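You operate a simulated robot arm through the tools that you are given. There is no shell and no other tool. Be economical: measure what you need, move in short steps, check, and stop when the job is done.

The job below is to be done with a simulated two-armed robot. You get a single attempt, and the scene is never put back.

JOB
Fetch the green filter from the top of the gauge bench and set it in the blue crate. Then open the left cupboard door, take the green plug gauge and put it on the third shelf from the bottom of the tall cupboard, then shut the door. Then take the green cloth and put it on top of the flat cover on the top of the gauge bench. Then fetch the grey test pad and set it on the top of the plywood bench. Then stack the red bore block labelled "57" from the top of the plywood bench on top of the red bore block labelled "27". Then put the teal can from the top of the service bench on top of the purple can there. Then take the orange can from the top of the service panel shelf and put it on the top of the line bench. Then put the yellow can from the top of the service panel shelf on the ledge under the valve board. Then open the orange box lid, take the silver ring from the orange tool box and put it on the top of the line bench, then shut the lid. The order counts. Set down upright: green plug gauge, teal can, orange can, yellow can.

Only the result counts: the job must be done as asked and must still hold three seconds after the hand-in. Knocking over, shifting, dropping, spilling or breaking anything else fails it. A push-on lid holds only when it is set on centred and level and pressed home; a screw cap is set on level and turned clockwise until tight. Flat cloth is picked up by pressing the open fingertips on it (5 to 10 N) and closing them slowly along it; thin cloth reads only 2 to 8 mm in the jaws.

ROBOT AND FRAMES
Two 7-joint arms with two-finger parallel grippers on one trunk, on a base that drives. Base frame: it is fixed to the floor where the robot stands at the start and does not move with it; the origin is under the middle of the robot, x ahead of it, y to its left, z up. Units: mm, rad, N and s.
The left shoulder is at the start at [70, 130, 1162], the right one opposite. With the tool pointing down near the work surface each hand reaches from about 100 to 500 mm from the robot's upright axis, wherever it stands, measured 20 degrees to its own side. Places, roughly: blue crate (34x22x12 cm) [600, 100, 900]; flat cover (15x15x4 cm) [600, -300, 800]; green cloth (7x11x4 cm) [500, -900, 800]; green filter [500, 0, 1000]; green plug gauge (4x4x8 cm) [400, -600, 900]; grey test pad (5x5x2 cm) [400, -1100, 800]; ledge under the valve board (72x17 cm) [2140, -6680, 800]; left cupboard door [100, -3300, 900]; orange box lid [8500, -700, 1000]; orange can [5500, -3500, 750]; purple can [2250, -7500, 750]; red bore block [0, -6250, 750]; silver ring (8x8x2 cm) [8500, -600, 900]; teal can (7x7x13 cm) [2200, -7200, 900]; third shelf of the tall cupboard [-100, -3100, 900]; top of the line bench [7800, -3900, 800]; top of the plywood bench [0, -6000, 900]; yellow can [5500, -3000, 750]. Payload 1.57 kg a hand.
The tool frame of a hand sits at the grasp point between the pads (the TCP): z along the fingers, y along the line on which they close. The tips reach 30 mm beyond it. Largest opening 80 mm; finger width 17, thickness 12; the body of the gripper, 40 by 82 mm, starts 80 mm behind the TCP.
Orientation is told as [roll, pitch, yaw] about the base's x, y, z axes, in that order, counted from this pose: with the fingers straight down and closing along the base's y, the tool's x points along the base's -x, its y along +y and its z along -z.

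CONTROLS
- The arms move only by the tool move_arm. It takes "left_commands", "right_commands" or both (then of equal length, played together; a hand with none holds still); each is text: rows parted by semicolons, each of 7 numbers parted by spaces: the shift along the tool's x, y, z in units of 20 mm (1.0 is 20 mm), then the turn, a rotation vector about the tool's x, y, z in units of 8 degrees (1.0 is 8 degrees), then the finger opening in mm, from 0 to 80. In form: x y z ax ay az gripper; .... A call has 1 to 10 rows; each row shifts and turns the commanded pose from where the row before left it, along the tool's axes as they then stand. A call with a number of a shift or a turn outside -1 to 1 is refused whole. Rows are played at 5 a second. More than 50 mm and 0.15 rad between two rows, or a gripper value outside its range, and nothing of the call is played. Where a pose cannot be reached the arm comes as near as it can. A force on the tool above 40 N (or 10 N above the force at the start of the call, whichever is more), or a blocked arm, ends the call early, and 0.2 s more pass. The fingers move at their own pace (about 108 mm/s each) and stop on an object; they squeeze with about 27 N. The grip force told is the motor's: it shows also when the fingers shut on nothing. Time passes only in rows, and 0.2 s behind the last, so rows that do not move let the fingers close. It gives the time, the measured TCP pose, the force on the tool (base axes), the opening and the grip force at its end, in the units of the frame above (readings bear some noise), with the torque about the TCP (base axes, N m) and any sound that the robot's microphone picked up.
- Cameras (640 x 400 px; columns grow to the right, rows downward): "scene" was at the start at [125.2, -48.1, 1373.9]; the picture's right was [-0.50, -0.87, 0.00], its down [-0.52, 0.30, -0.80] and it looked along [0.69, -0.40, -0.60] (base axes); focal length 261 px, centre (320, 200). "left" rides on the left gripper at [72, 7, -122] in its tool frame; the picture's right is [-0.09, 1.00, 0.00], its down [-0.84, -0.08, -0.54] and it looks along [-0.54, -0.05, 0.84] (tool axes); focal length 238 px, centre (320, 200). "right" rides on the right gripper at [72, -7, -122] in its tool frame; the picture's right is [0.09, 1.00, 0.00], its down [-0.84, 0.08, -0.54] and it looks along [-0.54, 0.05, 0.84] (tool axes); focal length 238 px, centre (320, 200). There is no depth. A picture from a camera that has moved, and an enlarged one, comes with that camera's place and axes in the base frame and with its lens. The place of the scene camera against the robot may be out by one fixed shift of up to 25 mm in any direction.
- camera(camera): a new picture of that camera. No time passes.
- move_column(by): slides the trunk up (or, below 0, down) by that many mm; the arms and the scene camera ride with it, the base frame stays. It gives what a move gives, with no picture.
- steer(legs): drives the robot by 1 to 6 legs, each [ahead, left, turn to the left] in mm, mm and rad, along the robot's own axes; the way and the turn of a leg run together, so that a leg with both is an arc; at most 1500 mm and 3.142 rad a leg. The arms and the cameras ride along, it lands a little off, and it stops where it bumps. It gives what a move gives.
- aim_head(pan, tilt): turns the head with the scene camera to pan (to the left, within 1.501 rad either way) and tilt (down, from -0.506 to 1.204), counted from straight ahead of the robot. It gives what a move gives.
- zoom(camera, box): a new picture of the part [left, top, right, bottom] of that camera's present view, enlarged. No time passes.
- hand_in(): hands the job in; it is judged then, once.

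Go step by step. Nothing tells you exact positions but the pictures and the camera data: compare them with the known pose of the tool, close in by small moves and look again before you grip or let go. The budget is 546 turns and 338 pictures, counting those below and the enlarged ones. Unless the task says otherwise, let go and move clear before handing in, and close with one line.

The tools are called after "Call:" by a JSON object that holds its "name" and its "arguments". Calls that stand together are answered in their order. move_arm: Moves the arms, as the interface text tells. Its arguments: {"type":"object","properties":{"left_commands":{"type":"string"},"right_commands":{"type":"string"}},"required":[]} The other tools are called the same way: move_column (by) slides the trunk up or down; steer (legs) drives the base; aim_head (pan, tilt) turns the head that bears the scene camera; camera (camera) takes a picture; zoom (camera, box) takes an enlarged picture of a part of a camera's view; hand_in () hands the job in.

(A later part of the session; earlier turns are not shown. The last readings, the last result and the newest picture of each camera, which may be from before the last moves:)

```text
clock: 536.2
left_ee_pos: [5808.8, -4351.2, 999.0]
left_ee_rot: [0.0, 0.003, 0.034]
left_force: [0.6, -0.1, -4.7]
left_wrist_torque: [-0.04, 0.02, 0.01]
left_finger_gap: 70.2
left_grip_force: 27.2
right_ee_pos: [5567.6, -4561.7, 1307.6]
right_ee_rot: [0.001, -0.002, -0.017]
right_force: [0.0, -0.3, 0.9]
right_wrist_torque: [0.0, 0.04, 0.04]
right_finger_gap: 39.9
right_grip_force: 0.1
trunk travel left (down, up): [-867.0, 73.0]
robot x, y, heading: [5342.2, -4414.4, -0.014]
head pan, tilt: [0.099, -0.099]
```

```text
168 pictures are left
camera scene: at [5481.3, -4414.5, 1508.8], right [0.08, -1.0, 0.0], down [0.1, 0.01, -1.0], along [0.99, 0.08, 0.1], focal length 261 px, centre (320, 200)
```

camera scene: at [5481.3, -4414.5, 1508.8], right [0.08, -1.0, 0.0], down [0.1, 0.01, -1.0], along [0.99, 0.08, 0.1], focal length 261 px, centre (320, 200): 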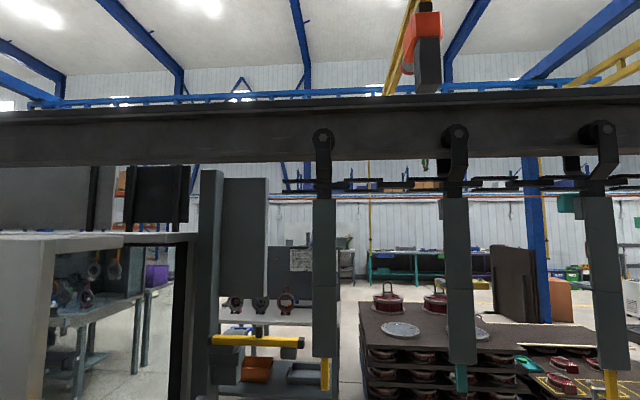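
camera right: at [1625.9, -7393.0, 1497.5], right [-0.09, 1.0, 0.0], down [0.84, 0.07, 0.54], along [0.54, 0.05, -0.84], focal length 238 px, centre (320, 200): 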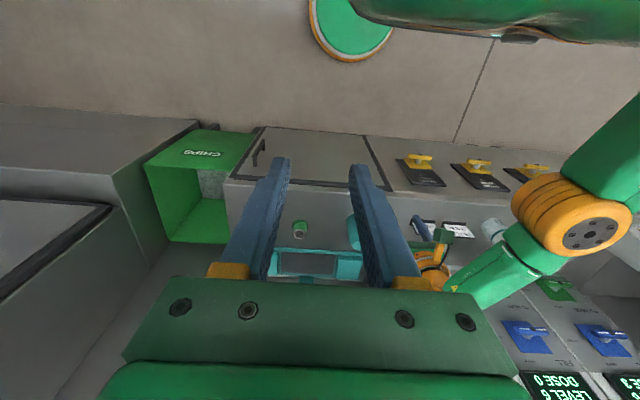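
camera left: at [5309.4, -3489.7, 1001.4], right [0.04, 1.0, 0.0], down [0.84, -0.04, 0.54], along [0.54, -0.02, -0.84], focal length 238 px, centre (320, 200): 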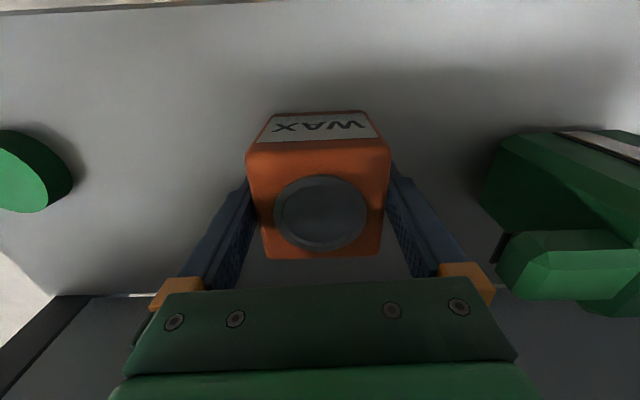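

The column step was refused (limit 400), so I've stopped short of the carriers with nothing touched. I'll lower the trunk now in two steps.

Call:
{"name": "move_column", "arguments": {"by": -400}}

Call:
{"name": "move_column", "arguments": {"by": -200}}

Call:
{"name": "aim_head", "arguments": {"pan": 0.1, "tilt": 0.0}}

Call:
{"name": "camera", "arguments": {"camera": "scene"}}

```text
clock: 540.0
left_ee_pos: [5808.7, -4352.0, 598.2]
left_ee_rot: [0.0, 0.002, 0.036]
left_force: [-0.3, 0.7, -3.9]
left_wrist_torque: [-0.03, -0.02, 0.01]
left_finger_gap: 70.3
left_grip_force: 27.3
right_ee_pos: [5567.9, -4561.3, 908.4]
right_ee_rot: [0.001, -0.001, -0.018]
right_force: [0.7, 0.5, -0.2]
right_wrist_torque: [0.01, 0.01, 0.01]
right_finger_gap: 39.9
right_grip_force: 0.0
trunk travel left (down, up): [-467.0, 473.0]
robot x, y, heading: [5339.8, -4412.5, -0.016]
head pan, tilt: [0.099, -0.099]
```

```text
clock: 542.2
left_ee_pos: [5808.5, -4351.8, 398.6]
left_ee_rot: [-0.001, 0.002, 0.035]
left_force: [-0.2, -0.7, -3.1]
left_wrist_torque: [-0.01, 0.05, 0.01]
left_finger_gap: 70.2
left_grip_force: 26.5
right_ee_pos: [5567.3, -4561.4, 708.8]
right_ee_rot: [0.002, -0.003, -0.017]
right_force: [0.0, 0.9, -0.4]
right_wrist_torque: [0.01, 0.01, -0.01]
right_finger_gap: 39.8
right_grip_force: 0.0
trunk travel left (down, up): [-267.0, 673.0]
robot x, y, heading: [5344.7, -4417.3, -0.014]
head pan, tilt: [0.099, -0.099]
```

```text
clock: 542.9
left_ee_pos: [5808.5, -4350.9, 399.4]
left_ee_rot: [-0.001, 0.003, 0.035]
left_force: [-0.7, 0.4, -3.5]
left_wrist_torque: [0.01, 0.01, -0.03]
left_finger_gap: 70.2
left_grip_force: 26.7
right_ee_pos: [5566.7, -4561.8, 708.6]
right_ee_rot: [0.003, 0.0, -0.018]
right_force: [-0.2, 0.1, -0.1]
right_wrist_torque: [-0.02, 0.01, 0.01]
right_finger_gap: 40.0
right_grip_force: 0.1
trunk travel left (down, up): [-267.0, 673.0]
robot x, y, heading: [5344.4, -4417.0, -0.014]
head pan, tilt: [0.099, 0.0]
```

```text
167 pictures are left
camera scene: at [5483.6, -4414.3, 900.0], right [0.08, -1.0, 0.0], down [0.0, 0.0, -1.0], along [1.0, 0.08, 0.0], focal length 261 px, centre (320, 200)
```

scene: 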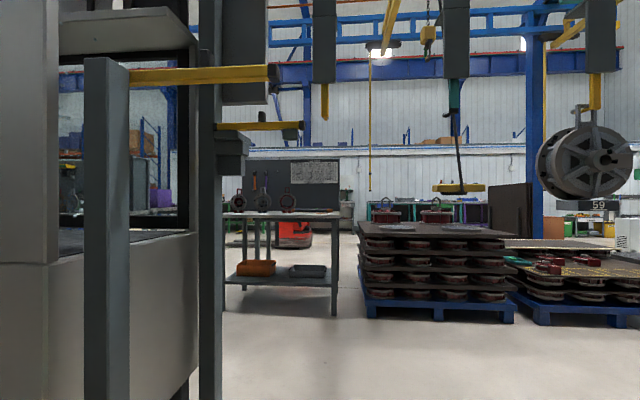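

The line bench is straight ahead: front at x ≈ 7530, y -3530 to -4380, top about 790. The carriers end at z ≈ 1110, above my lowered head. I'll drive under them.

Call:
{"name": "steer", "arguments": {"legs": [[1400, 0, 0.014]]}}

Call:
{"name": "move_column", "arguments": {"by": 400}}

Call:
{"name": "move_column", "arguments": {"by": 200}}

Call:
{"name": "aim_head", "arguments": {"pan": 0.2, "tilt": 0.4}}

Call:
{"name": "camera", "arguments": {"camera": "scene"}}

```text
clock: 549.8
left_ee_pos: [7192.8, -4438.0, 397.4]
left_ee_rot: [-0.003, 0.003, -0.021]
left_force: [1.0, -0.2, -4.5]
left_wrist_torque: [0.0, -0.04, -0.03]
left_finger_gap: 69.9
left_grip_force: 27.0
right_ee_pos: [6940.7, -4633.8, 707.5]
right_ee_rot: [0.002, 0.001, -0.074]
right_force: [-0.2, -0.9, 0.1]
right_wrist_torque: [0.0, 0.01, 0.01]
right_finger_gap: 39.8
right_grip_force: 0.0
trunk travel left (down, up): [-267.0, 673.0]
robot x, y, heading: [6723.9, -4477.8, -0.076]
head pan, tilt: [0.099, 0.0]
```

```text
clock: 553.6
left_ee_pos: [7192.9, -4436.8, 797.6]
left_ee_rot: [-0.002, 0.001, -0.023]
left_force: [-0.8, -0.2, -3.3]
left_wrist_torque: [-0.01, 0.01, -0.01]
left_finger_gap: 70.2
left_grip_force: 26.7
right_ee_pos: [6940.7, -4632.7, 1108.1]
right_ee_rot: [0.004, -0.001, -0.073]
right_force: [-0.2, -0.2, 0.2]
right_wrist_torque: [0.02, 0.03, 0.01]
right_finger_gap: 40.1
right_grip_force: 0.0
trunk travel left (down, up): [-667.0, 273.0]
robot x, y, heading: [6723.4, -4475.1, -0.071]
head pan, tilt: [0.099, 0.0]
```

```text
clock: 555.8
left_ee_pos: [7193.2, -4436.5, 996.7]
left_ee_rot: [-0.002, 0.003, -0.021]
left_force: [-0.4, 0.6, -4.1]
left_wrist_torque: [-0.04, 0.02, -0.01]
left_finger_gap: 69.9
left_grip_force: 26.7
right_ee_pos: [6939.6, -4633.1, 1308.3]
right_ee_rot: [0.002, -0.003, -0.074]
right_force: [0.1, 0.1, -0.6]
right_wrist_torque: [0.02, 0.01, -0.03]
right_finger_gap: 40.1
right_grip_force: 0.1
trunk travel left (down, up): [-867.0, 73.0]
robot x, y, heading: [6724.5, -4475.1, -0.07]
head pan, tilt: [0.099, 0.0]
```

```text
clock: 556.6
left_ee_pos: [7193.2, -4437.5, 998.5]
left_ee_rot: [-0.001, 0.001, -0.022]
left_force: [0.4, 0.0, -3.9]
left_wrist_torque: [-0.01, 0.0, -0.01]
left_finger_gap: 70.0
left_grip_force: 27.3
right_ee_pos: [6939.4, -4632.7, 1308.8]
right_ee_rot: [0.003, -0.001, -0.074]
right_force: [0.1, -0.2, -0.2]
right_wrist_torque: [-0.03, 0.0, 0.02]
right_finger_gap: 40.0
right_grip_force: 0.1
trunk travel left (down, up): [-867.0, 73.0]
robot x, y, heading: [6727.0, -4477.3, -0.078]
head pan, tilt: [0.201, 0.4]
```

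```text
166 pictures are left
camera scene: at [6867.8, -4472.1, 1463.1], right [0.13, -0.99, 0.0], down [-0.39, -0.05, -0.92], along [0.91, 0.12, -0.39], focal length 261 px, centre (320, 200)
```

scene: 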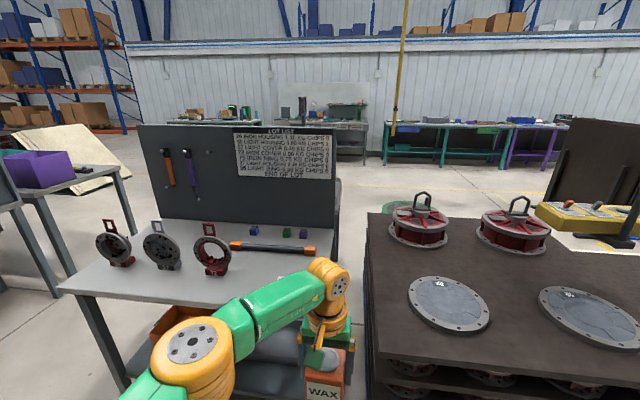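

The bench has three ring parts on its left, a bar at the back, and free space at the front right. I'll align and bring the can towards [7620, -4150].

Call:
{"name": "steer", "arguments": {"legs": [[0, 0, 0.073], [0, 245, 0], [310, 0, 0]]}}

Call:
{"name": "camera", "arguments": {"camera": "left"}}

Call:
{"name": "camera", "arguments": {"camera": "scene"}}

```text
clock: 560.6
left_ee_pos: [7497.3, -4162.3, 998.9]
left_ee_rot: [-0.002, -0.001, 0.045]
left_force: [-0.3, -0.2, -4.7]
left_wrist_torque: [-0.01, 0.01, 0.01]
left_finger_gap: 69.9
left_grip_force: 26.7
right_ee_pos: [7255.7, -4375.7, 1309.5]
right_ee_rot: [0.003, -0.003, -0.01]
right_force: [-0.4, 0.6, 1.1]
right_wrist_torque: [0.01, -0.04, 0.0]
right_finger_gap: 40.0
right_grip_force: 0.1
trunk travel left (down, up): [-867.0, 73.0]
robot x, y, heading: [7037.8, -4231.1, -0.002]
head pan, tilt: [0.201, 0.4]
```

```text
165 pictures are left
camera left: at [7424.9, -4157.4, 1121.9], right [0.05, 1.0, 0.0], down [0.84, -0.04, 0.54], along [0.54, -0.03, -0.84], focal length 238 px, centre (320, 200)
```

left: 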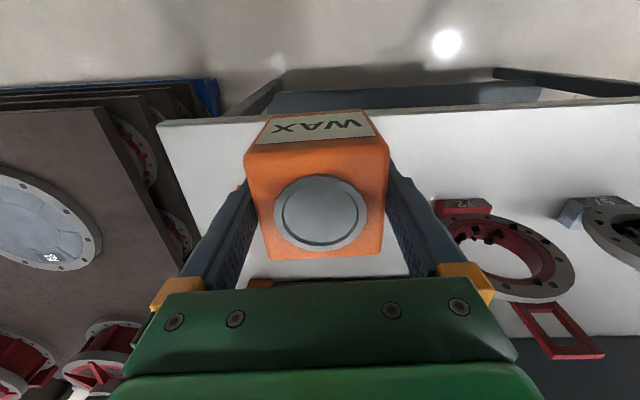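

```text
164 pictures are left
camera scene: at [7173.2, -4218.4, 1463.4], right [0.19, -0.98, 0.0], down [-0.38, -0.07, -0.92], along [0.9, 0.18, -0.39], focal length 261 px, centre (320, 200)
```

scene: 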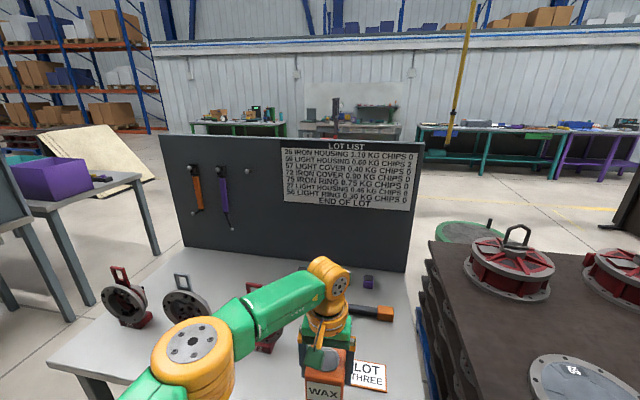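

A "LOT THREE" card lies at about [7619, -4249]. I'll set the can at about [7590, -4110], between it and the ring part.

Call:
{"name": "steer", "arguments": {"legs": [[93, 52, 0]]}}

Call:
{"name": "move_column", "arguments": {"by": -90}}

Call:
{"name": "camera", "arguments": {"camera": "left"}}

Call:
{"name": "aim_head", "arguments": {"pan": 0.1, "tilt": 0.7}}

Call:
{"name": "camera", "arguments": {"camera": "scene"}}

```text
clock: 561.8
left_ee_pos: [7588.2, -4112.7, 999.5]
left_ee_rot: [0.001, -0.004, 0.046]
left_force: [-0.7, -0.7, -4.4]
left_wrist_torque: [0.04, 0.02, 0.02]
left_finger_gap: 70.1
left_grip_force: 26.9
right_ee_pos: [7347.6, -4327.1, 1310.6]
right_ee_rot: [0.005, -0.007, -0.009]
right_force: [-1.2, -0.6, 0.6]
right_wrist_torque: [0.02, -0.03, 0.03]
right_finger_gap: 40.0
right_grip_force: 0.0
trunk travel left (down, up): [-867.0, 73.0]
robot x, y, heading: [7123.1, -4178.8, -0.004]
head pan, tilt: [0.201, 0.4]
```

```text
clock: 563.0
left_ee_pos: [7592.8, -4110.5, 908.1]
left_ee_rot: [-0.001, 0.001, 0.045]
left_force: [0.3, -0.5, -3.9]
left_wrist_torque: [-0.01, 0.01, -0.02]
left_finger_gap: 69.9
left_grip_force: 26.7
right_ee_pos: [7352.6, -4323.8, 1218.8]
right_ee_rot: [0.003, -0.001, -0.008]
right_force: [0.6, 0.2, 0.1]
right_wrist_torque: [0.0, 0.01, 0.02]
right_finger_gap: 40.2
right_grip_force: 0.0
trunk travel left (down, up): [-777.0, 163.0]
robot x, y, heading: [7127.1, -4180.6, -0.007]
head pan, tilt: [0.201, 0.4]
```

```text
163 pictures are left
camera left: at [7520.1, -4105.8, 1031.1], right [0.05, 1.0, 0.0], down [0.84, -0.04, 0.54], along [0.54, -0.03, -0.84], focal length 238 px, centre (320, 200)
```

left: 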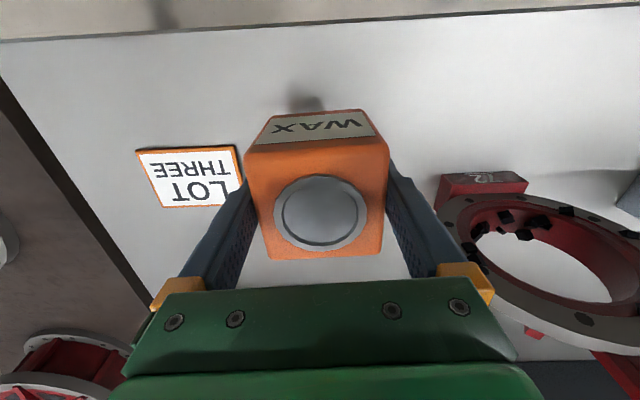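

```text
clock: 563.8
left_ee_pos: [7593.0, -4111.1, 906.2]
left_ee_rot: [-0.002, 0.002, 0.046]
left_force: [0.6, -1.2, -4.2]
left_wrist_torque: [0.0, 0.02, 0.0]
left_finger_gap: 70.1
left_grip_force: 26.5
right_ee_pos: [7353.1, -4323.2, 1219.3]
right_ee_rot: [0.001, -0.003, -0.009]
right_force: [-0.8, -0.3, 0.1]
right_wrist_torque: [0.01, -0.01, -0.02]
right_finger_gap: 40.2
right_grip_force: 0.0
trunk travel left (down, up): [-777.0, 163.0]
robot x, y, heading: [7128.2, -4177.2, -0.009]
head pan, tilt: [0.099, 0.7]
```

```text
162 pictures are left
camera scene: at [7263.5, -4176.9, 1346.2], right [0.09, -1.0, 0.0], down [-0.64, -0.06, -0.76], along [0.76, 0.07, -0.64], focal length 261 px, centre (320, 200)
```

scene: 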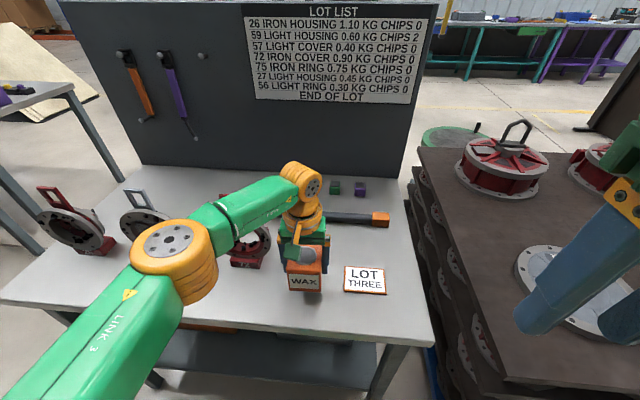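

Clear on both sides. Lowering in steps.

Call:
{"name": "move_column", "arguments": {"by": -30}}

Call:
{"name": "move_column", "arguments": {"by": -7}}

```text
clock: 564.6
left_ee_pos: [7592.9, -4110.4, 877.3]
left_ee_rot: [0.0, 0.003, 0.045]
left_force: [-0.5, 0.4, -3.7]
left_wrist_torque: [-0.01, -0.02, 0.0]
left_finger_gap: 70.3
left_grip_force: 26.9
right_ee_pos: [7352.7, -4324.6, 1188.8]
right_ee_rot: [-0.001, -0.002, -0.009]
right_force: [-0.9, -1.0, -0.4]
right_wrist_torque: [0.01, 0.02, -0.01]
right_finger_gap: 39.8
right_grip_force: 0.1
trunk travel left (down, up): [-747.0, 193.0]
robot x, y, heading: [7130.7, -4183.9, -0.004]
head pan, tilt: [0.099, 0.7]
```

```text
clock: 565.1
left_ee_pos: [7594.0, -4110.0, 870.7]
left_ee_rot: [-0.002, 0.0, 0.045]
left_force: [0.0, 0.3, -3.8]
left_wrist_torque: [-0.01, -0.02, -0.01]
left_finger_gap: 70.1
left_grip_force: 26.4
right_ee_pos: [7353.4, -4322.7, 1181.1]
right_ee_rot: [0.003, -0.003, -0.009]
right_force: [1.2, 0.3, 1.2]
right_wrist_torque: [-0.01, -0.01, 0.0]
right_finger_gap: 40.2
right_grip_force: 0.0
trunk travel left (down, up): [-740.0, 200.0]
robot x, y, heading: [7126.4, -4181.9, -0.004]
head pan, tilt: [0.099, 0.7]
```

Call:
{"name": "move_column", "arguments": {"by": -4}}

Call:
{"name": "move_column", "arguments": {"by": -4}}

Call:
{"name": "zoom", "arguments": {"camera": "scene", "box": [250, 220, 400, 320]}}

```text
clock: 565.7
left_ee_pos: [7592.4, -4111.6, 867.2]
left_ee_rot: [-0.003, 0.002, 0.046]
left_force: [0.1, -0.7, -4.6]
left_wrist_torque: [-0.02, 0.02, 0.02]
left_finger_gap: 69.6
left_grip_force: 26.9
right_ee_pos: [7353.5, -4322.8, 1176.8]
right_ee_rot: [0.002, -0.001, -0.008]
right_force: [0.4, -0.8, 0.5]
right_wrist_torque: [0.0, 0.02, -0.05]
right_finger_gap: 40.1
right_grip_force: 0.0
trunk travel left (down, up): [-736.0, 204.0]
robot x, y, heading: [7126.4, -4177.9, -0.005]
head pan, tilt: [0.099, 0.7]
```

```text
clock: 566.2
left_ee_pos: [7593.5, -4110.7, 862.4]
left_ee_rot: [-0.002, 0.002, 0.045]
left_force: [-0.4, -0.1, -3.8]
left_wrist_torque: [0.02, 0.01, -0.01]
left_finger_gap: 69.8
left_grip_force: 26.9
right_ee_pos: [7352.8, -4323.4, 1173.2]
right_ee_rot: [0.002, -0.001, -0.009]
right_force: [1.0, 0.4, 0.0]
right_wrist_torque: [0.01, 0.0, 0.0]
right_finger_gap: 40.2
right_grip_force: 0.1
trunk travel left (down, up): [-732.0, 208.0]
robot x, y, heading: [7127.2, -4180.2, -0.007]
head pan, tilt: [0.099, 0.7]
```

```text
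4.00 times, centred on (325, 270) of scene
camera zoom: at [7263.8, -4177.0, 1301.1], right [0.09, -1.0, 0.0], down [-0.64, -0.06, -0.76], along [0.76, 0.07, -0.65], focal length 1043 px, centre (300, -80)
```

zoom: 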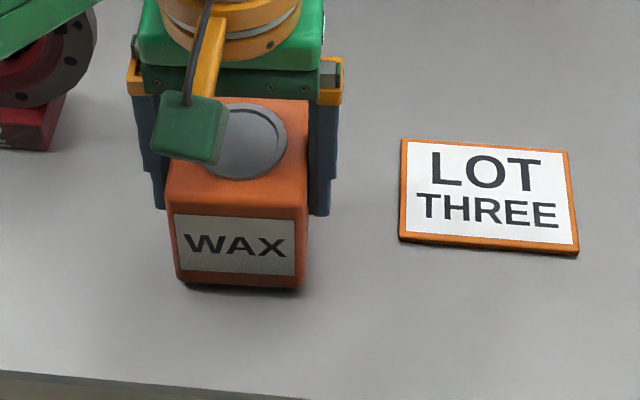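

Call:
{"name": "move_column", "arguments": {"by": -3}}

Call:
{"name": "move_column", "arguments": {"by": -2}}

```text
clock: 566.7
left_ee_pos: [7592.3, -4110.4, 860.2]
left_ee_rot: [0.0, 0.002, 0.045]
left_force: [-0.4, -0.2, -5.1]
left_wrist_torque: [0.03, 0.01, 0.0]
left_finger_gap: 69.8
left_grip_force: 27.1
right_ee_pos: [7353.2, -4322.8, 1169.9]
right_ee_rot: [0.002, 0.0, -0.007]
right_force: [0.9, -0.6, -0.6]
right_wrist_torque: [0.02, 0.03, 0.01]
right_finger_gap: 40.1
right_grip_force: 0.0
trunk travel left (down, up): [-729.0, 211.0]
robot x, y, heading: [7128.7, -4177.9, -0.008]
head pan, tilt: [0.099, 0.7]
```

```text
clock: 567.2
left_ee_pos: [7591.5, -4111.1, 858.2]
left_ee_rot: [-0.002, 0.001, 0.047]
left_force: [1.6, 0.2, 3.5]
left_wrist_torque: [0.3, 0.02, -0.11]
left_finger_gap: 69.9
left_grip_force: 27.2
right_ee_pos: [7351.4, -4322.3, 1168.9]
right_ee_rot: [0.002, -0.003, -0.009]
right_force: [-0.5, 0.2, 0.3]
right_wrist_torque: [-0.01, -0.02, 0.0]
right_finger_gap: 39.8
right_grip_force: 0.0
trunk travel left (down, up): [-727.0, 213.0]
robot x, y, heading: [7131.5, -4181.2, -0.007]
head pan, tilt: [0.099, 0.7]
```

Contact (bench top ≈ 795). I'll release and rise.

Call:
{"name": "move_arm", "arguments": {"left_commands": "0 0 0 0 0 0 72; 0 0 0 0 0 0 76; 0 0 0 0 0 0 80; 0 0 0 0 0 0 80"}}

Call:
{"name": "move_column", "arguments": {"by": 140}}

Call:
{"name": "camera", "arguments": {"camera": "left"}}

```text
clock: 568.2
left_ee_pos: [7591.4, -4111.2, 858.1]
left_ee_rot: [-0.003, 0.003, 0.044]
left_force: [-0.7, -0.4, -0.6]
left_wrist_torque: [0.0, -0.02, 0.04]
left_finger_gap: 79.7
left_grip_force: 0.1
right_ee_pos: [7351.5, -4324.0, 1169.2]
right_ee_rot: [0.004, -0.004, -0.008]
right_force: [-0.1, 0.3, -0.7]
right_wrist_torque: [0.0, -0.01, 0.02]
right_finger_gap: 40.2
right_grip_force: 0.1
trunk travel left (down, up): [-727.0, 213.0]
robot x, y, heading: [7126.7, -4181.8, -0.001]
head pan, tilt: [0.099, 0.7]
```

```text
clock: 569.9
left_ee_pos: [7592.2, -4110.7, 998.0]
left_ee_rot: [0.0, 0.002, 0.045]
left_force: [-0.3, 0.3, -0.7]
left_wrist_torque: [0.04, 0.0, -0.02]
left_finger_gap: 80.1
left_grip_force: 0.1
right_ee_pos: [7352.9, -4324.6, 1309.1]
right_ee_rot: [0.005, -0.003, -0.009]
right_force: [-0.2, -0.5, -0.1]
right_wrist_torque: [-0.03, 0.02, -0.01]
right_finger_gap: 40.0
right_grip_force: 0.1
trunk travel left (down, up): [-867.0, 73.0]
robot x, y, heading: [7125.8, -4179.8, 0.0]
head pan, tilt: [0.099, 0.7]
```

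```text
160 pictures are left
camera left: at [7519.8, -4105.7, 1121.3], right [0.05, 1.0, 0.0], down [0.84, -0.04, 0.54], along [0.54, -0.03, -0.84], focal length 238 px, centre (320, 200)
```

left: 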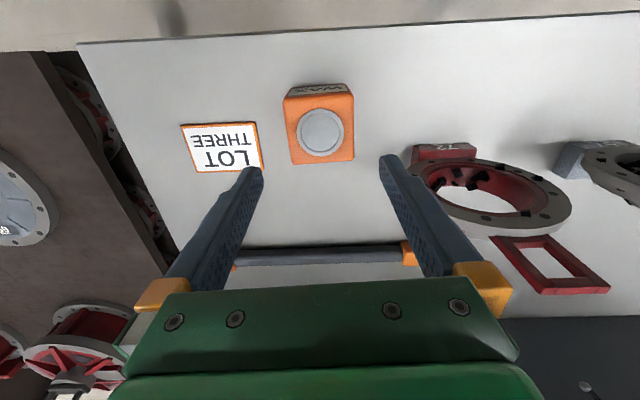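

The orange can stands upright on the line bench. Now back under the carriers for the yellow can.

Call:
{"name": "steer", "arguments": {"legs": [[-360, 0, 0], [0, -240, 0]]}}

Call:
{"name": "move_column", "arguments": {"by": -400}}

Call:
{"name": "move_column", "arguments": {"by": -200}}

Call:
{"name": "aim_head", "arguments": {"pan": 0, "tilt": 0.3}}

```text
clock: 573.6
left_ee_pos: [7240.2, -4346.3, 997.7]
left_ee_rot: [-0.003, 0.0, 0.052]
left_force: [0.2, -0.5, -0.6]
left_wrist_torque: [-0.03, 0.02, 0.01]
left_finger_gap: 80.0
left_grip_force: 0.0
right_ee_pos: [7002.2, -4559.7, 1309.1]
right_ee_rot: [0.001, -0.004, -0.002]
right_force: [0.2, -0.6, 0.1]
right_wrist_torque: [-0.02, 0.0, 0.0]
right_finger_gap: 40.1
right_grip_force: 0.1
trunk travel left (down, up): [-867.0, 73.0]
robot x, y, heading: [6779.5, -4425.5, 0.0]
head pan, tilt: [0.099, 0.7]
```

```text
clock: 577.4
left_ee_pos: [7240.3, -4350.6, 598.0]
left_ee_rot: [-0.002, 0.001, 0.052]
left_force: [-0.1, 0.3, -0.3]
left_wrist_torque: [-0.02, 0.01, -0.01]
left_finger_gap: 80.0
left_grip_force: 0.1
right_ee_pos: [7001.8, -4564.7, 909.1]
right_ee_rot: [0.004, -0.002, -0.001]
right_force: [0.1, 0.3, -0.6]
right_wrist_torque: [0.0, -0.01, 0.04]
right_finger_gap: 39.8
right_grip_force: 0.1
trunk travel left (down, up): [-467.0, 473.0]
robot x, y, heading: [6778.6, -4419.4, -0.001]
head pan, tilt: [0.099, 0.7]
```

```text
clock: 579.6
left_ee_pos: [7240.8, -4349.8, 398.0]
left_ee_rot: [-0.001, 0.001, 0.052]
left_force: [0.7, -0.4, -0.4]
left_wrist_torque: [0.01, -0.02, 0.01]
left_finger_gap: 79.8
left_grip_force: 0.1
right_ee_pos: [7002.4, -4565.3, 709.0]
right_ee_rot: [0.003, -0.004, -0.002]
right_force: [0.9, -0.1, 0.4]
right_wrist_torque: [0.03, -0.02, -0.01]
right_finger_gap: 39.9
right_grip_force: 0.1
trunk travel left (down, up): [-267.0, 673.0]
robot x, y, heading: [6776.7, -4420.6, 0.006]
head pan, tilt: [0.099, 0.7]
```

```text
clock: 580.4
left_ee_pos: [7240.4, -4350.4, 397.8]
left_ee_rot: [-0.002, 0.003, 0.053]
left_force: [-0.5, 0.4, 0.4]
left_wrist_torque: [0.01, -0.02, 0.0]
left_finger_gap: 80.0
left_grip_force: 0.1
right_ee_pos: [7002.3, -4564.4, 708.5]
right_ee_rot: [0.003, -0.004, -0.001]
right_force: [0.5, -0.8, 0.7]
right_wrist_torque: [-0.03, 0.01, -0.03]
right_finger_gap: 39.9
right_grip_force: 0.1
trunk travel left (down, up): [-267.0, 673.0]
robot x, y, heading: [6777.4, -4424.1, 0.0]
head pan, tilt: [0.0, 0.3]
```

Call:
{"name": "steer", "arguments": {"legs": [[-1200, 0, 0]]}}

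Call:
{"name": "steer", "arguments": {"legs": [[-1050, 0, 0]]}}

Call:
{"name": "move_column", "arguments": {"by": 400}}

Call:
{"name": "move_column", "arguments": {"by": 220}}

```text
clock: 586.4
left_ee_pos: [6065.0, -4349.6, 398.2]
left_ee_rot: [-0.002, 0.002, 0.031]
left_force: [0.1, -0.7, 0.2]
left_wrist_torque: [0.01, 0.01, 0.05]
left_finger_gap: 80.2
left_grip_force: 0.1
right_ee_pos: [5823.3, -4558.4, 709.5]
right_ee_rot: [0.002, -0.003, -0.02]
right_force: [0.3, -0.1, -0.1]
right_wrist_torque: [0.0, -0.01, -0.01]
right_finger_gap: 40.0
right_grip_force: 0.0
trunk travel left (down, up): [-267.0, 673.0]
robot x, y, heading: [5601.4, -4411.5, -0.016]
head pan, tilt: [0.0, 0.3]
```

```text
clock: 591.9
left_ee_pos: [5007.8, -4329.1, 397.6]
left_ee_rot: [-0.002, 0.003, 0.023]
left_force: [-0.7, 0.0, 0.3]
left_wrist_torque: [0.01, -0.03, -0.05]
left_finger_gap: 79.9
left_grip_force: 0.0
right_ee_pos: [4764.0, -4536.9, 708.4]
right_ee_rot: [0.003, -0.003, -0.029]
right_force: [0.5, 0.3, -0.1]
right_wrist_torque: [0.0, 0.05, 0.02]
right_finger_gap: 40.1
right_grip_force: 0.0
trunk travel left (down, up): [-267.0, 673.0]
robot x, y, heading: [4538.9, -4388.9, -0.028]
head pan, tilt: [0.0, 0.3]
```

```text
clock: 595.7
left_ee_pos: [5008.5, -4329.4, 797.9]
left_ee_rot: [0.0, 0.001, 0.022]
left_force: [-0.3, -0.6, 0.1]
left_wrist_torque: [-0.01, 0.05, 0.01]
left_finger_gap: 80.1
left_grip_force: 0.1
right_ee_pos: [4763.6, -4536.7, 1109.9]
right_ee_rot: [0.004, -0.004, -0.03]
right_force: [-0.6, 0.2, 0.3]
right_wrist_torque: [-0.01, -0.02, -0.01]
right_finger_gap: 40.2
right_grip_force: 0.0
trunk travel left (down, up): [-667.0, 273.0]
robot x, y, heading: [4545.2, -4386.8, -0.026]
head pan, tilt: [0.0, 0.3]
```

```text
clock: 598.0
left_ee_pos: [5009.4, -4329.1, 1018.5]
left_ee_rot: [-0.004, 0.003, 0.021]
left_force: [-0.1, -0.1, 0.1]
left_wrist_torque: [0.01, -0.02, 0.02]
left_finger_gap: 80.2
left_grip_force: 0.1
right_ee_pos: [4764.0, -4537.8, 1328.6]
right_ee_rot: [0.002, -0.003, -0.03]
right_force: [-0.7, -1.0, 0.5]
right_wrist_torque: [0.01, 0.01, -0.01]
right_finger_gap: 39.7
right_grip_force: 0.1
trunk travel left (down, up): [-887.0, 53.0]
robot x, y, heading: [4540.3, -4391.1, -0.024]
head pan, tilt: [0.0, 0.3]
```

Now I go over to the yellow can.

Call:
{"name": "steer", "arguments": {"legs": [[0, 0, 0.024], [250, 1340, 0]]}}

Call:
{"name": "camera", "arguments": {"camera": "left"}}

Call:
{"name": "camera", "arguments": {"camera": "scene"}}

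```text
clock: 605.1
left_ee_pos: [5257.1, -2992.0, 1018.9]
left_ee_rot: [0.0, 0.001, 0.049]
left_force: [0.1, -0.1, 0.2]
left_wrist_torque: [-0.01, 0.0, 0.02]
left_finger_gap: 79.9
left_grip_force: 0.1
right_ee_pos: [5019.5, -3206.3, 1328.8]
right_ee_rot: [0.003, -0.003, -0.004]
right_force: [0.2, 0.0, 0.3]
right_wrist_torque: [-0.02, 0.03, 0.02]
right_finger_gap: 40.1
right_grip_force: 0.0
trunk travel left (down, up): [-887.0, 53.0]
robot x, y, heading: [4793.6, -3063.4, -0.004]
head pan, tilt: [0.0, 0.3]
```

```text
159 pictures are left
camera left: at [5185.4, -2988.1, 1141.4], right [0.04, 1.0, 0.0], down [0.84, -0.04, 0.54], along [0.54, -0.02, -0.84], focal length 238 px, centre (320, 200)
```

left: 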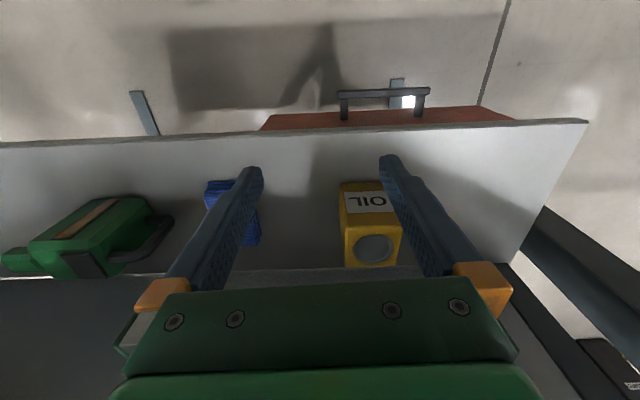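

```text
158 pictures are left
camera scene: at [4937.1, -3069.1, 1492.4], right [0.0, -1.0, 0.0], down [-0.3, 0.0, -0.96], along [0.96, 0.0, -0.3], focal length 261 px, centre (320, 200)
```

scene: 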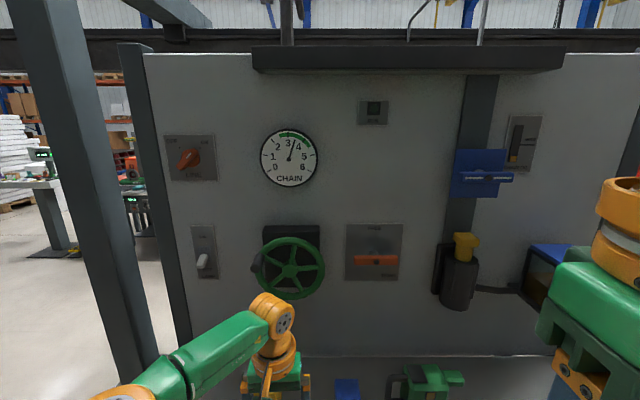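

The yellow can sits under a protruding handwheel, so I'll take it with a tilted hand from the front. First a zoom to judge its width.

Call:
{"name": "zoom", "arguments": {"camera": "left", "box": [310, 160, 430, 280]}}

Call:
{"name": "aim_head", "arguments": {"pan": 0.15, "tilt": 0.7}}

Call:
{"name": "zoom", "arguments": {"camera": "scene", "box": [180, 120, 400, 300]}}

```text
3.33 times, centred on (370, 220) of left
camera zoom: at [5185.4, -2988.1, 1141.4], right [0.04, 1.0, 0.0], down [0.84, -0.04, 0.54], along [0.54, -0.02, -0.84], focal length 794 px, centre (153, 133)
```

zoom: 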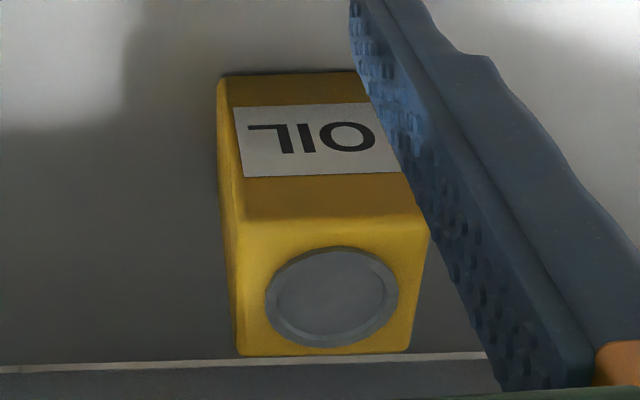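

```text
clock: 606.0
left_ee_pos: [5258.0, -2991.4, 1017.1]
left_ee_rot: [-0.001, 0.002, 0.049]
left_force: [-0.3, -0.1, 0.7]
left_wrist_torque: [0.0, 0.0, 0.03]
left_finger_gap: 80.2
left_grip_force: 0.0
right_ee_pos: [5018.1, -3205.2, 1328.8]
right_ee_rot: [0.001, -0.005, -0.005]
right_force: [0.7, -0.5, 0.5]
right_wrist_torque: [0.02, -0.02, -0.01]
right_finger_gap: 39.9
right_grip_force: 0.1
trunk travel left (down, up): [-887.0, 53.0]
robot x, y, heading: [4797.0, -3064.8, -0.0]
head pan, tilt: [0.15, 0.7]
```

```text
2.22 times, centred on (290, 210) of scene
camera zoom: at [4928.0, -3055.3, 1456.3], right [0.15, -0.99, 0.0], down [-0.64, -0.09, -0.77], along [0.76, 0.11, -0.64], focal length 580 px, centre (387, 178)
```

zoom: 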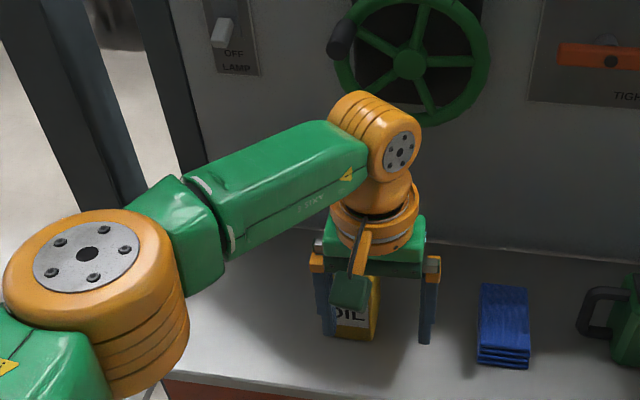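

The can is about 70 mm wide, with centre at [5396, -2932] and top at 924. I'll back off and tilt the left hand 40° so the wrist stays clear of the handwheel.

Call:
{"name": "steer", "arguments": {"legs": [[-120, 0, 0]]}}

Call:
{"name": "move_arm", "arguments": {"left_commands": "0 0 0 0 -1 0 80; 0 0 0 0 -1 0 80; 0 0 0 0 -1 0 80; 0 0 0 0 -1 0 80; 0 0 0 0 -1 0 80; 0 0 0 0 0 0 80"}}

Call:
{"name": "camera", "arguments": {"camera": "left"}}

```text
clock: 607.2
left_ee_pos: [5143.4, -2991.0, 1016.4]
left_ee_rot: [0.0, 0.006, 0.049]
left_force: [0.1, -0.4, 0.4]
left_wrist_torque: [0.01, 0.01, 0.0]
left_finger_gap: 80.1
left_grip_force: 0.0
right_ee_pos: [4905.4, -3205.4, 1327.0]
right_ee_rot: [0.003, 0.003, -0.005]
right_force: [-0.2, 0.4, 0.2]
right_wrist_torque: [-0.01, 0.01, 0.0]
right_finger_gap: 39.8
right_grip_force: 0.1
trunk travel left (down, up): [-887.0, 53.0]
robot x, y, heading: [4676.4, -3060.8, 0.001]
head pan, tilt: [0.15, 0.7]
```

```text
clock: 608.6
left_ee_pos: [5139.4, -2992.8, 1018.6]
left_ee_rot: [-0.002, -0.698, 0.051]
left_force: [0.0, -0.3, 0.8]
left_wrist_torque: [-0.01, 0.02, 0.02]
left_finger_gap: 80.0
left_grip_force: 0.2
right_ee_pos: [4900.3, -3205.6, 1328.8]
right_ee_rot: [0.003, -0.002, -0.004]
right_force: [-0.8, 0.2, 0.3]
right_wrist_torque: [-0.03, 0.0, 0.01]
right_finger_gap: 39.9
right_grip_force: 0.0
trunk travel left (down, up): [-887.0, 53.0]
robot x, y, heading: [4674.6, -3065.2, 0.001]
head pan, tilt: [0.15, 0.7]
```

```text
155 pictures are left
camera left: at [5005.3, -2991.0, 1066.5], right [0.02, 1.0, 0.06], down [0.3, -0.06, 0.95], along [0.95, 0.0, -0.3], focal length 238 px, centre (320, 200)
```

left: 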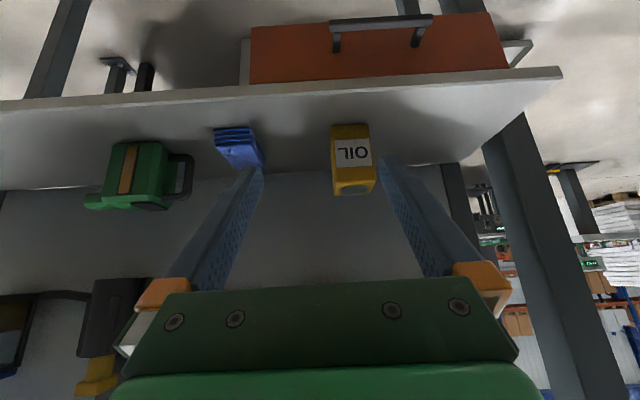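

Call:
{"name": "steer", "arguments": {"legs": [[180, 60, 0]]}}

Call:
{"name": "camera", "arguments": {"camera": "left"}}

```text
clock: 610.2
left_ee_pos: [5315.9, -2933.4, 1020.9]
left_ee_rot: [0.002, -0.7, 0.049]
left_force: [0.0, -0.1, 0.1]
left_wrist_torque: [-0.01, -0.01, 0.0]
left_finger_gap: 79.9
left_grip_force: 0.0
right_ee_pos: [5074.9, -3146.7, 1329.2]
right_ee_rot: [0.002, -0.007, -0.003]
right_force: [-0.9, -0.9, -0.2]
right_wrist_torque: [-0.03, -0.03, 0.01]
right_finger_gap: 40.1
right_grip_force: 0.0
trunk travel left (down, up): [-887.0, 53.0]
robot x, y, heading: [4856.2, -3003.6, 0.004]
head pan, tilt: [0.15, 0.7]
```

```text
154 pictures are left
camera left: at [5181.7, -2932.5, 1068.0], right [0.02, 1.0, 0.06], down [0.29, -0.06, 0.95], along [0.96, 0.0, -0.29], focal length 238 px, centre (320, 200)
```

left: 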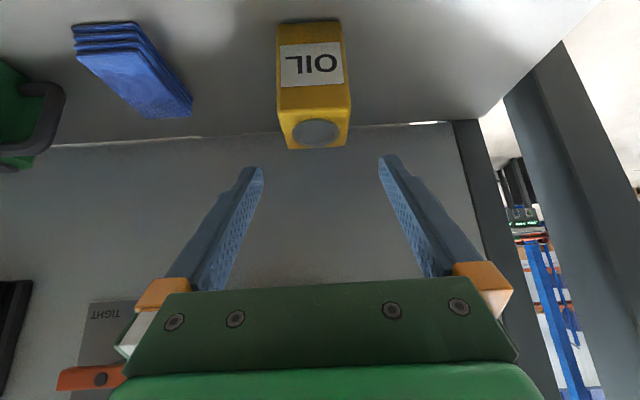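

Aligned sideways. I'll move 80 mm in above it, then descend.

Call:
{"name": "steer", "arguments": {"legs": [[80, 0, 0]]}}

Call:
{"name": "move_column", "arguments": {"by": -70}}

Call:
{"name": "camera", "arguments": {"camera": "left"}}

Call:
{"name": "camera", "arguments": {"camera": "scene"}}

```text
clock: 611.2
left_ee_pos: [5393.7, -2932.3, 1021.1]
left_ee_rot: [-0.001, -0.703, 0.049]
left_force: [-0.4, 1.0, -0.8]
left_wrist_torque: [-0.01, -0.03, -0.02]
left_finger_gap: 80.1
left_grip_force: 0.1
right_ee_pos: [5153.1, -3147.0, 1330.7]
right_ee_rot: [0.003, -0.011, -0.006]
right_force: [-0.8, -0.2, 0.4]
right_wrist_torque: [0.0, -0.04, 0.01]
right_finger_gap: 40.1
right_grip_force: 0.0
trunk travel left (down, up): [-887.0, 53.0]
robot x, y, heading: [4935.9, -3005.6, 0.002]
head pan, tilt: [0.15, 0.7]
```

```text
clock: 612.3
left_ee_pos: [5398.8, -2932.9, 948.0]
left_ee_rot: [-0.003, -0.696, 0.049]
left_force: [-0.2, 0.0, 0.2]
left_wrist_torque: [-0.01, 0.0, -0.01]
left_finger_gap: 80.1
left_grip_force: 0.0
right_ee_pos: [5160.9, -3146.6, 1259.3]
right_ee_rot: [0.002, -0.005, -0.005]
right_force: [0.1, 0.1, -0.7]
right_wrist_torque: [-0.01, 0.02, 0.01]
right_finger_gap: 40.1
right_grip_force: 0.0
trunk travel left (down, up): [-817.0, 123.0]
robot x, y, heading: [4939.2, -3004.6, -0.004]
head pan, tilt: [0.15, 0.7]
```

```text
153 pictures are left
camera left: at [5265.5, -2932.1, 996.8], right [0.02, 1.0, 0.06], down [0.3, -0.06, 0.95], along [0.95, 0.0, -0.3], focal length 238 px, centre (320, 200)
```

left: 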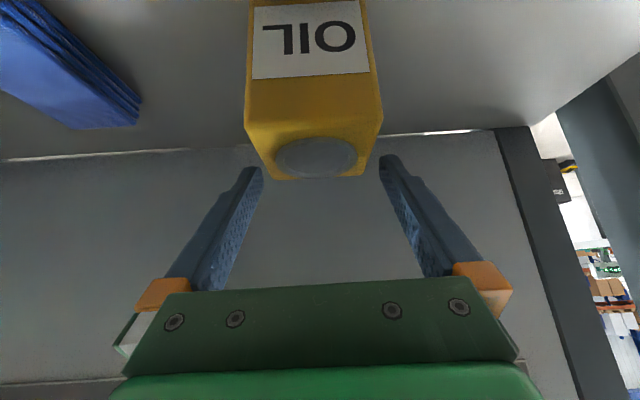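

```text
152 pictures are left
camera scene: at [5069.6, -2996.1, 1386.3], right [0.15, -0.99, 0.0], down [-0.64, -0.1, -0.76], along [0.76, 0.11, -0.64], focal length 261 px, centre (320, 200)
```

scene: 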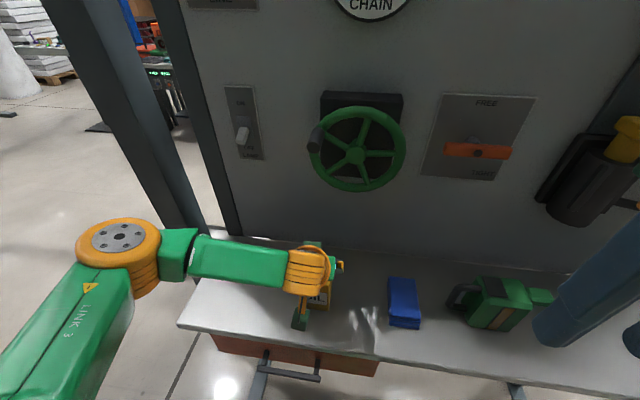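

Centred. I'll descend 66 mm and close.

Call:
{"name": "move_column", "arguments": {"by": -66}}

Call:
{"name": "move_arm", "arguments": {"left_commands": "0 0 0 0 0 0 74; 0 0 0 0 0 0 66; 0 0 0 0 0 0 55; 0 0 0 0 0 0 50"}}

Call:
{"name": "camera", "arguments": {"camera": "left"}}

```text
clock: 613.4
left_ee_pos: [5400.0, -2933.1, 882.1]
left_ee_rot: [-0.002, -0.697, 0.049]
left_force: [-0.1, 0.1, 0.0]
left_wrist_torque: [0.01, -0.02, 0.02]
left_finger_gap: 80.2
left_grip_force: 0.1
right_ee_pos: [5159.9, -3146.4, 1191.9]
right_ee_rot: [0.002, -0.004, -0.005]
right_force: [-0.9, 0.1, 0.4]
right_wrist_torque: [0.01, 0.0, -0.01]
right_finger_gap: 40.1
right_grip_force: 0.1
trunk travel left (down, up): [-751.0, 189.0]
robot x, y, heading: [4935.7, -3005.0, -0.002]
head pan, tilt: [0.15, 0.7]
```

```text
clock: 614.4
left_ee_pos: [5399.5, -2934.5, 881.5]
left_ee_rot: [-0.001, -0.697, 0.05]
left_force: [0.6, -0.7, 1.3]
left_wrist_torque: [0.19, 0.1, -0.03]
left_finger_gap: 67.7
left_grip_force: 27.3
right_ee_pos: [5160.6, -3147.3, 1193.0]
right_ee_rot: [0.003, -0.003, -0.005]
right_force: [0.2, 0.7, -0.4]
right_wrist_torque: [0.01, 0.0, 0.01]
right_finger_gap: 40.1
right_grip_force: 0.0
trunk travel left (down, up): [-751.0, 189.0]
robot x, y, heading: [4936.2, -3005.9, 0.0]
head pan, tilt: [0.15, 0.7]
```

```text
151 pictures are left
camera left: at [5265.7, -2932.4, 930.9], right [0.02, 1.0, 0.06], down [0.3, -0.06, 0.95], along [0.95, 0.0, -0.3], focal length 238 px, centre (320, 200)
```

left: 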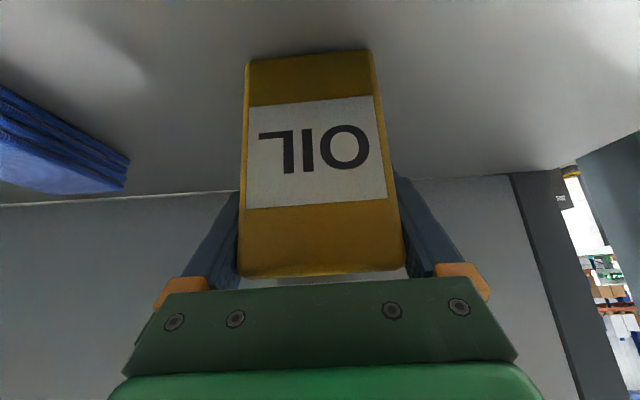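

Gripped at 67.7 mm. I'll lift, back away, turn towards -y and start back to the valve board.

Call:
{"name": "move_column", "arguments": {"by": 120}}

Call:
{"name": "steer", "arguments": {"legs": [[-380, 0, 0], [0, 0, -1.53], [1400, 0, 0], [1400, 0, 0]]}}

```text
clock: 615.9
left_ee_pos: [5399.9, -2934.0, 1002.0]
left_ee_rot: [-0.002, -0.694, 0.049]
left_force: [-0.1, -0.1, -4.6]
left_wrist_torque: [-0.01, -0.03, -0.01]
left_finger_gap: 68.0
left_grip_force: 26.7
right_ee_pos: [5162.1, -3145.7, 1312.4]
right_ee_rot: [0.001, -0.001, -0.004]
right_force: [-0.6, -0.3, 0.4]
right_wrist_torque: [0.01, -0.01, -0.03]
right_finger_gap: 39.9
right_grip_force: 0.0
trunk travel left (down, up): [-871.0, 69.0]
robot x, y, heading: [4940.3, -2999.2, -0.001]
head pan, tilt: [0.15, 0.7]
```

```text
clock: 635.4
left_ee_pos: [4978.6, -6313.1, 1002.0]
left_ee_rot: [0.0, -0.696, -1.393]
left_force: [-0.1, -0.9, -3.7]
left_wrist_torque: [-0.03, -0.03, -0.02]
left_finger_gap: 68.0
left_grip_force: 27.7
right_ee_pos: [4737.1, -6103.6, 1313.0]
right_ee_rot: [0.002, -0.003, -1.447]
right_force: [0.0, 0.0, -0.4]
right_wrist_torque: [0.04, -0.01, 0.01]
right_finger_gap: 40.2
right_grip_force: 0.1
trunk travel left (down, up): [-871.0, 69.0]
robot x, y, heading: [4852.5, -5861.3, -1.439]
head pan, tilt: [0.15, 0.7]
```

Call:
{"name": "steer", "arguments": {"legs": [[0, 0, -0.17], [1400, 0, 0], [1450, 0, 0]]}}

Call:
{"name": "aim_head", "arguments": {"pan": -0.3, "tilt": 0.2}}

Call:
{"name": "camera", "arguments": {"camera": "scene"}}

```text
clock: 649.8
left_ee_pos: [4713.6, -9157.0, 1000.7]
left_ee_rot: [-0.001, -0.696, -1.592]
left_force: [0.7, 0.7, -4.3]
left_wrist_torque: [-0.02, 0.0, 0.0]
left_finger_gap: 67.8
left_grip_force: 27.2
right_ee_pos: [4518.3, -8904.8, 1312.1]
right_ee_rot: [0.001, -0.003, -1.646]
right_force: [-0.2, -0.6, 0.2]
right_wrist_torque: [0.01, 0.03, 0.03]
right_finger_gap: 39.8
right_grip_force: 0.0
trunk travel left (down, up): [-871.0, 69.0]
robot x, y, heading: [4675.5, -8687.0, -1.645]
head pan, tilt: [0.15, 0.7]
```

```text
clock: 650.7
left_ee_pos: [4712.5, -9157.4, 1001.4]
left_ee_rot: [0.0, -0.695, -1.591]
left_force: [0.6, -0.1, -3.2]
left_wrist_torque: [-0.03, 0.01, 0.0]
left_finger_gap: 67.9
left_grip_force: 26.6
right_ee_pos: [4517.0, -8904.7, 1312.8]
right_ee_rot: [0.0, -0.002, -1.645]
right_force: [0.2, -0.1, -0.2]
right_wrist_torque: [0.01, 0.02, -0.04]
right_finger_gap: 39.8
right_grip_force: 0.1
trunk travel left (down, up): [-871.0, 69.0]
robot x, y, heading: [4678.5, -8689.1, -1.636]
head pan, tilt: [-0.3, 0.201]
```

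```text
150 pictures are left
camera scene: at [4637.6, -8832.2, 1485.5], right [-0.93, 0.36, 0.0], down [0.07, 0.19, -0.98], along [-0.36, -0.91, -0.2], focal length 261 px, centre (320, 200)
```

scene: 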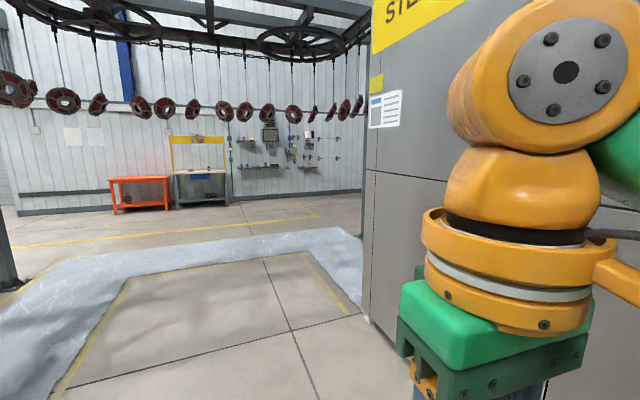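

The booth corner is at about [3490, -10660]. I'll swing wide of it and turn towards -x.

Call:
{"name": "steer", "arguments": {"legs": [[0, 0, -0.12], [1370, 0, 0], [1370, 0, 0], [0, 0, -1.35]]}}

Call:
{"name": "aim_head", "arguments": {"pan": 0, "tilt": 0.2}}

Call:
{"name": "camera", "arguments": {"camera": "scene"}}

```text
clock: 668.1
left_ee_pos: [3560.5, -11467.6, 1001.7]
left_ee_rot: [0.0, -0.694, -3.104]
left_force: [0.0, 0.1, -4.8]
left_wrist_torque: [0.01, 0.04, -0.02]
left_finger_gap: 67.7
left_grip_force: 27.1
right_ee_pos: [3803.7, -11259.6, 1313.1]
right_ee_rot: [0.002, -0.001, 3.124]
right_force: [0.7, 0.4, -0.1]
right_wrist_torque: [-0.06, 0.02, 0.0]
right_finger_gap: 40.2
right_grip_force: 0.1
trunk travel left (down, up): [-871.0, 69.0]
robot x, y, heading: [4027.0, -11401.1, 3.126]
head pan, tilt: [-0.3, 0.201]
```

```text
clock: 668.9
left_ee_pos: [3561.1, -11467.4, 1001.4]
left_ee_rot: [-0.003, -0.694, -3.107]
left_force: [-0.6, -0.6, -3.5]
left_wrist_torque: [0.03, 0.0, -0.01]
left_finger_gap: 68.1
left_grip_force: 27.2
right_ee_pos: [3802.5, -11257.6, 1314.0]
right_ee_rot: [0.002, -0.003, 3.124]
right_force: [0.0, -0.2, 0.2]
right_wrist_torque: [0.02, -0.01, 0.0]
right_finger_gap: 40.0
right_grip_force: 0.0
trunk travel left (down, up): [-871.0, 69.0]
robot x, y, heading: [4024.3, -11403.2, 3.127]
head pan, tilt: [0.0, 0.201]
```

```text
149 pictures are left
camera scene: at [3881.1, -11405.9, 1485.5], right [0.02, 1.0, 0.0], down [0.2, 0.0, -0.98], along [-0.98, 0.02, -0.2], focal length 261 px, centre (320, 200)
```

scene: 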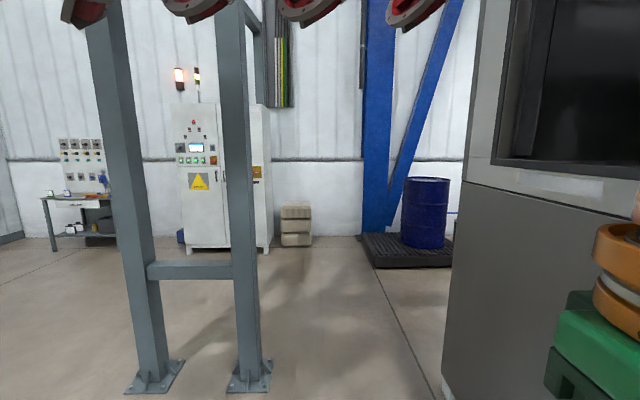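

The way is clear at y ≈ -11230, between the booth and the gantry legs. Driving on.

Call:
{"name": "steer", "arguments": {"legs": [[300, -170, 0], [1150, 0, 0], [1100, 0, 0]]}}

Call:
{"name": "steer", "arguments": {"legs": [[0, 0, -1.51], [1400, 0, 0], [1400, 0, 0]]}}

```text
clock: 681.8
left_ee_pos: [1029.0, -11248.3, 1002.3]
left_ee_rot: [0.0, -0.697, -3.103]
left_force: [0.2, 0.5, -4.8]
left_wrist_torque: [0.0, 0.0, 0.01]
left_finger_gap: 67.8
left_grip_force: 26.7
right_ee_pos: [1270.2, -11038.7, 1313.4]
right_ee_rot: [0.003, -0.002, 3.125]
right_force: [0.0, -0.1, 1.0]
right_wrist_torque: [0.0, -0.03, 0.0]
right_finger_gap: 40.0
right_grip_force: 0.1
trunk travel left (down, up): [-871.0, 69.0]
robot x, y, heading: [1490.5, -11185.2, 3.132]
head pan, tilt: [0.0, 0.201]
```

```text
clock: 699.1
left_ee_pos: [1294.7, -7928.1, 1000.8]
left_ee_rot: [0.0, -0.698, 1.638]
left_force: [-0.1, -0.2, -4.3]
left_wrist_torque: [0.01, -0.02, -0.01]
left_finger_gap: 68.0
left_grip_force: 26.7
right_ee_pos: [1510.1, -8161.0, 1312.9]
right_ee_rot: [0.003, -0.003, 1.585]
right_force: [0.4, -0.1, 0.6]
right_wrist_torque: [0.01, 0.03, 0.02]
right_finger_gap: 39.9
right_grip_force: 0.0
trunk travel left (down, up): [-871.0, 69.0]
robot x, y, heading: [1367.2, -8389.6, 1.586]
head pan, tilt: [0.0, 0.201]
```

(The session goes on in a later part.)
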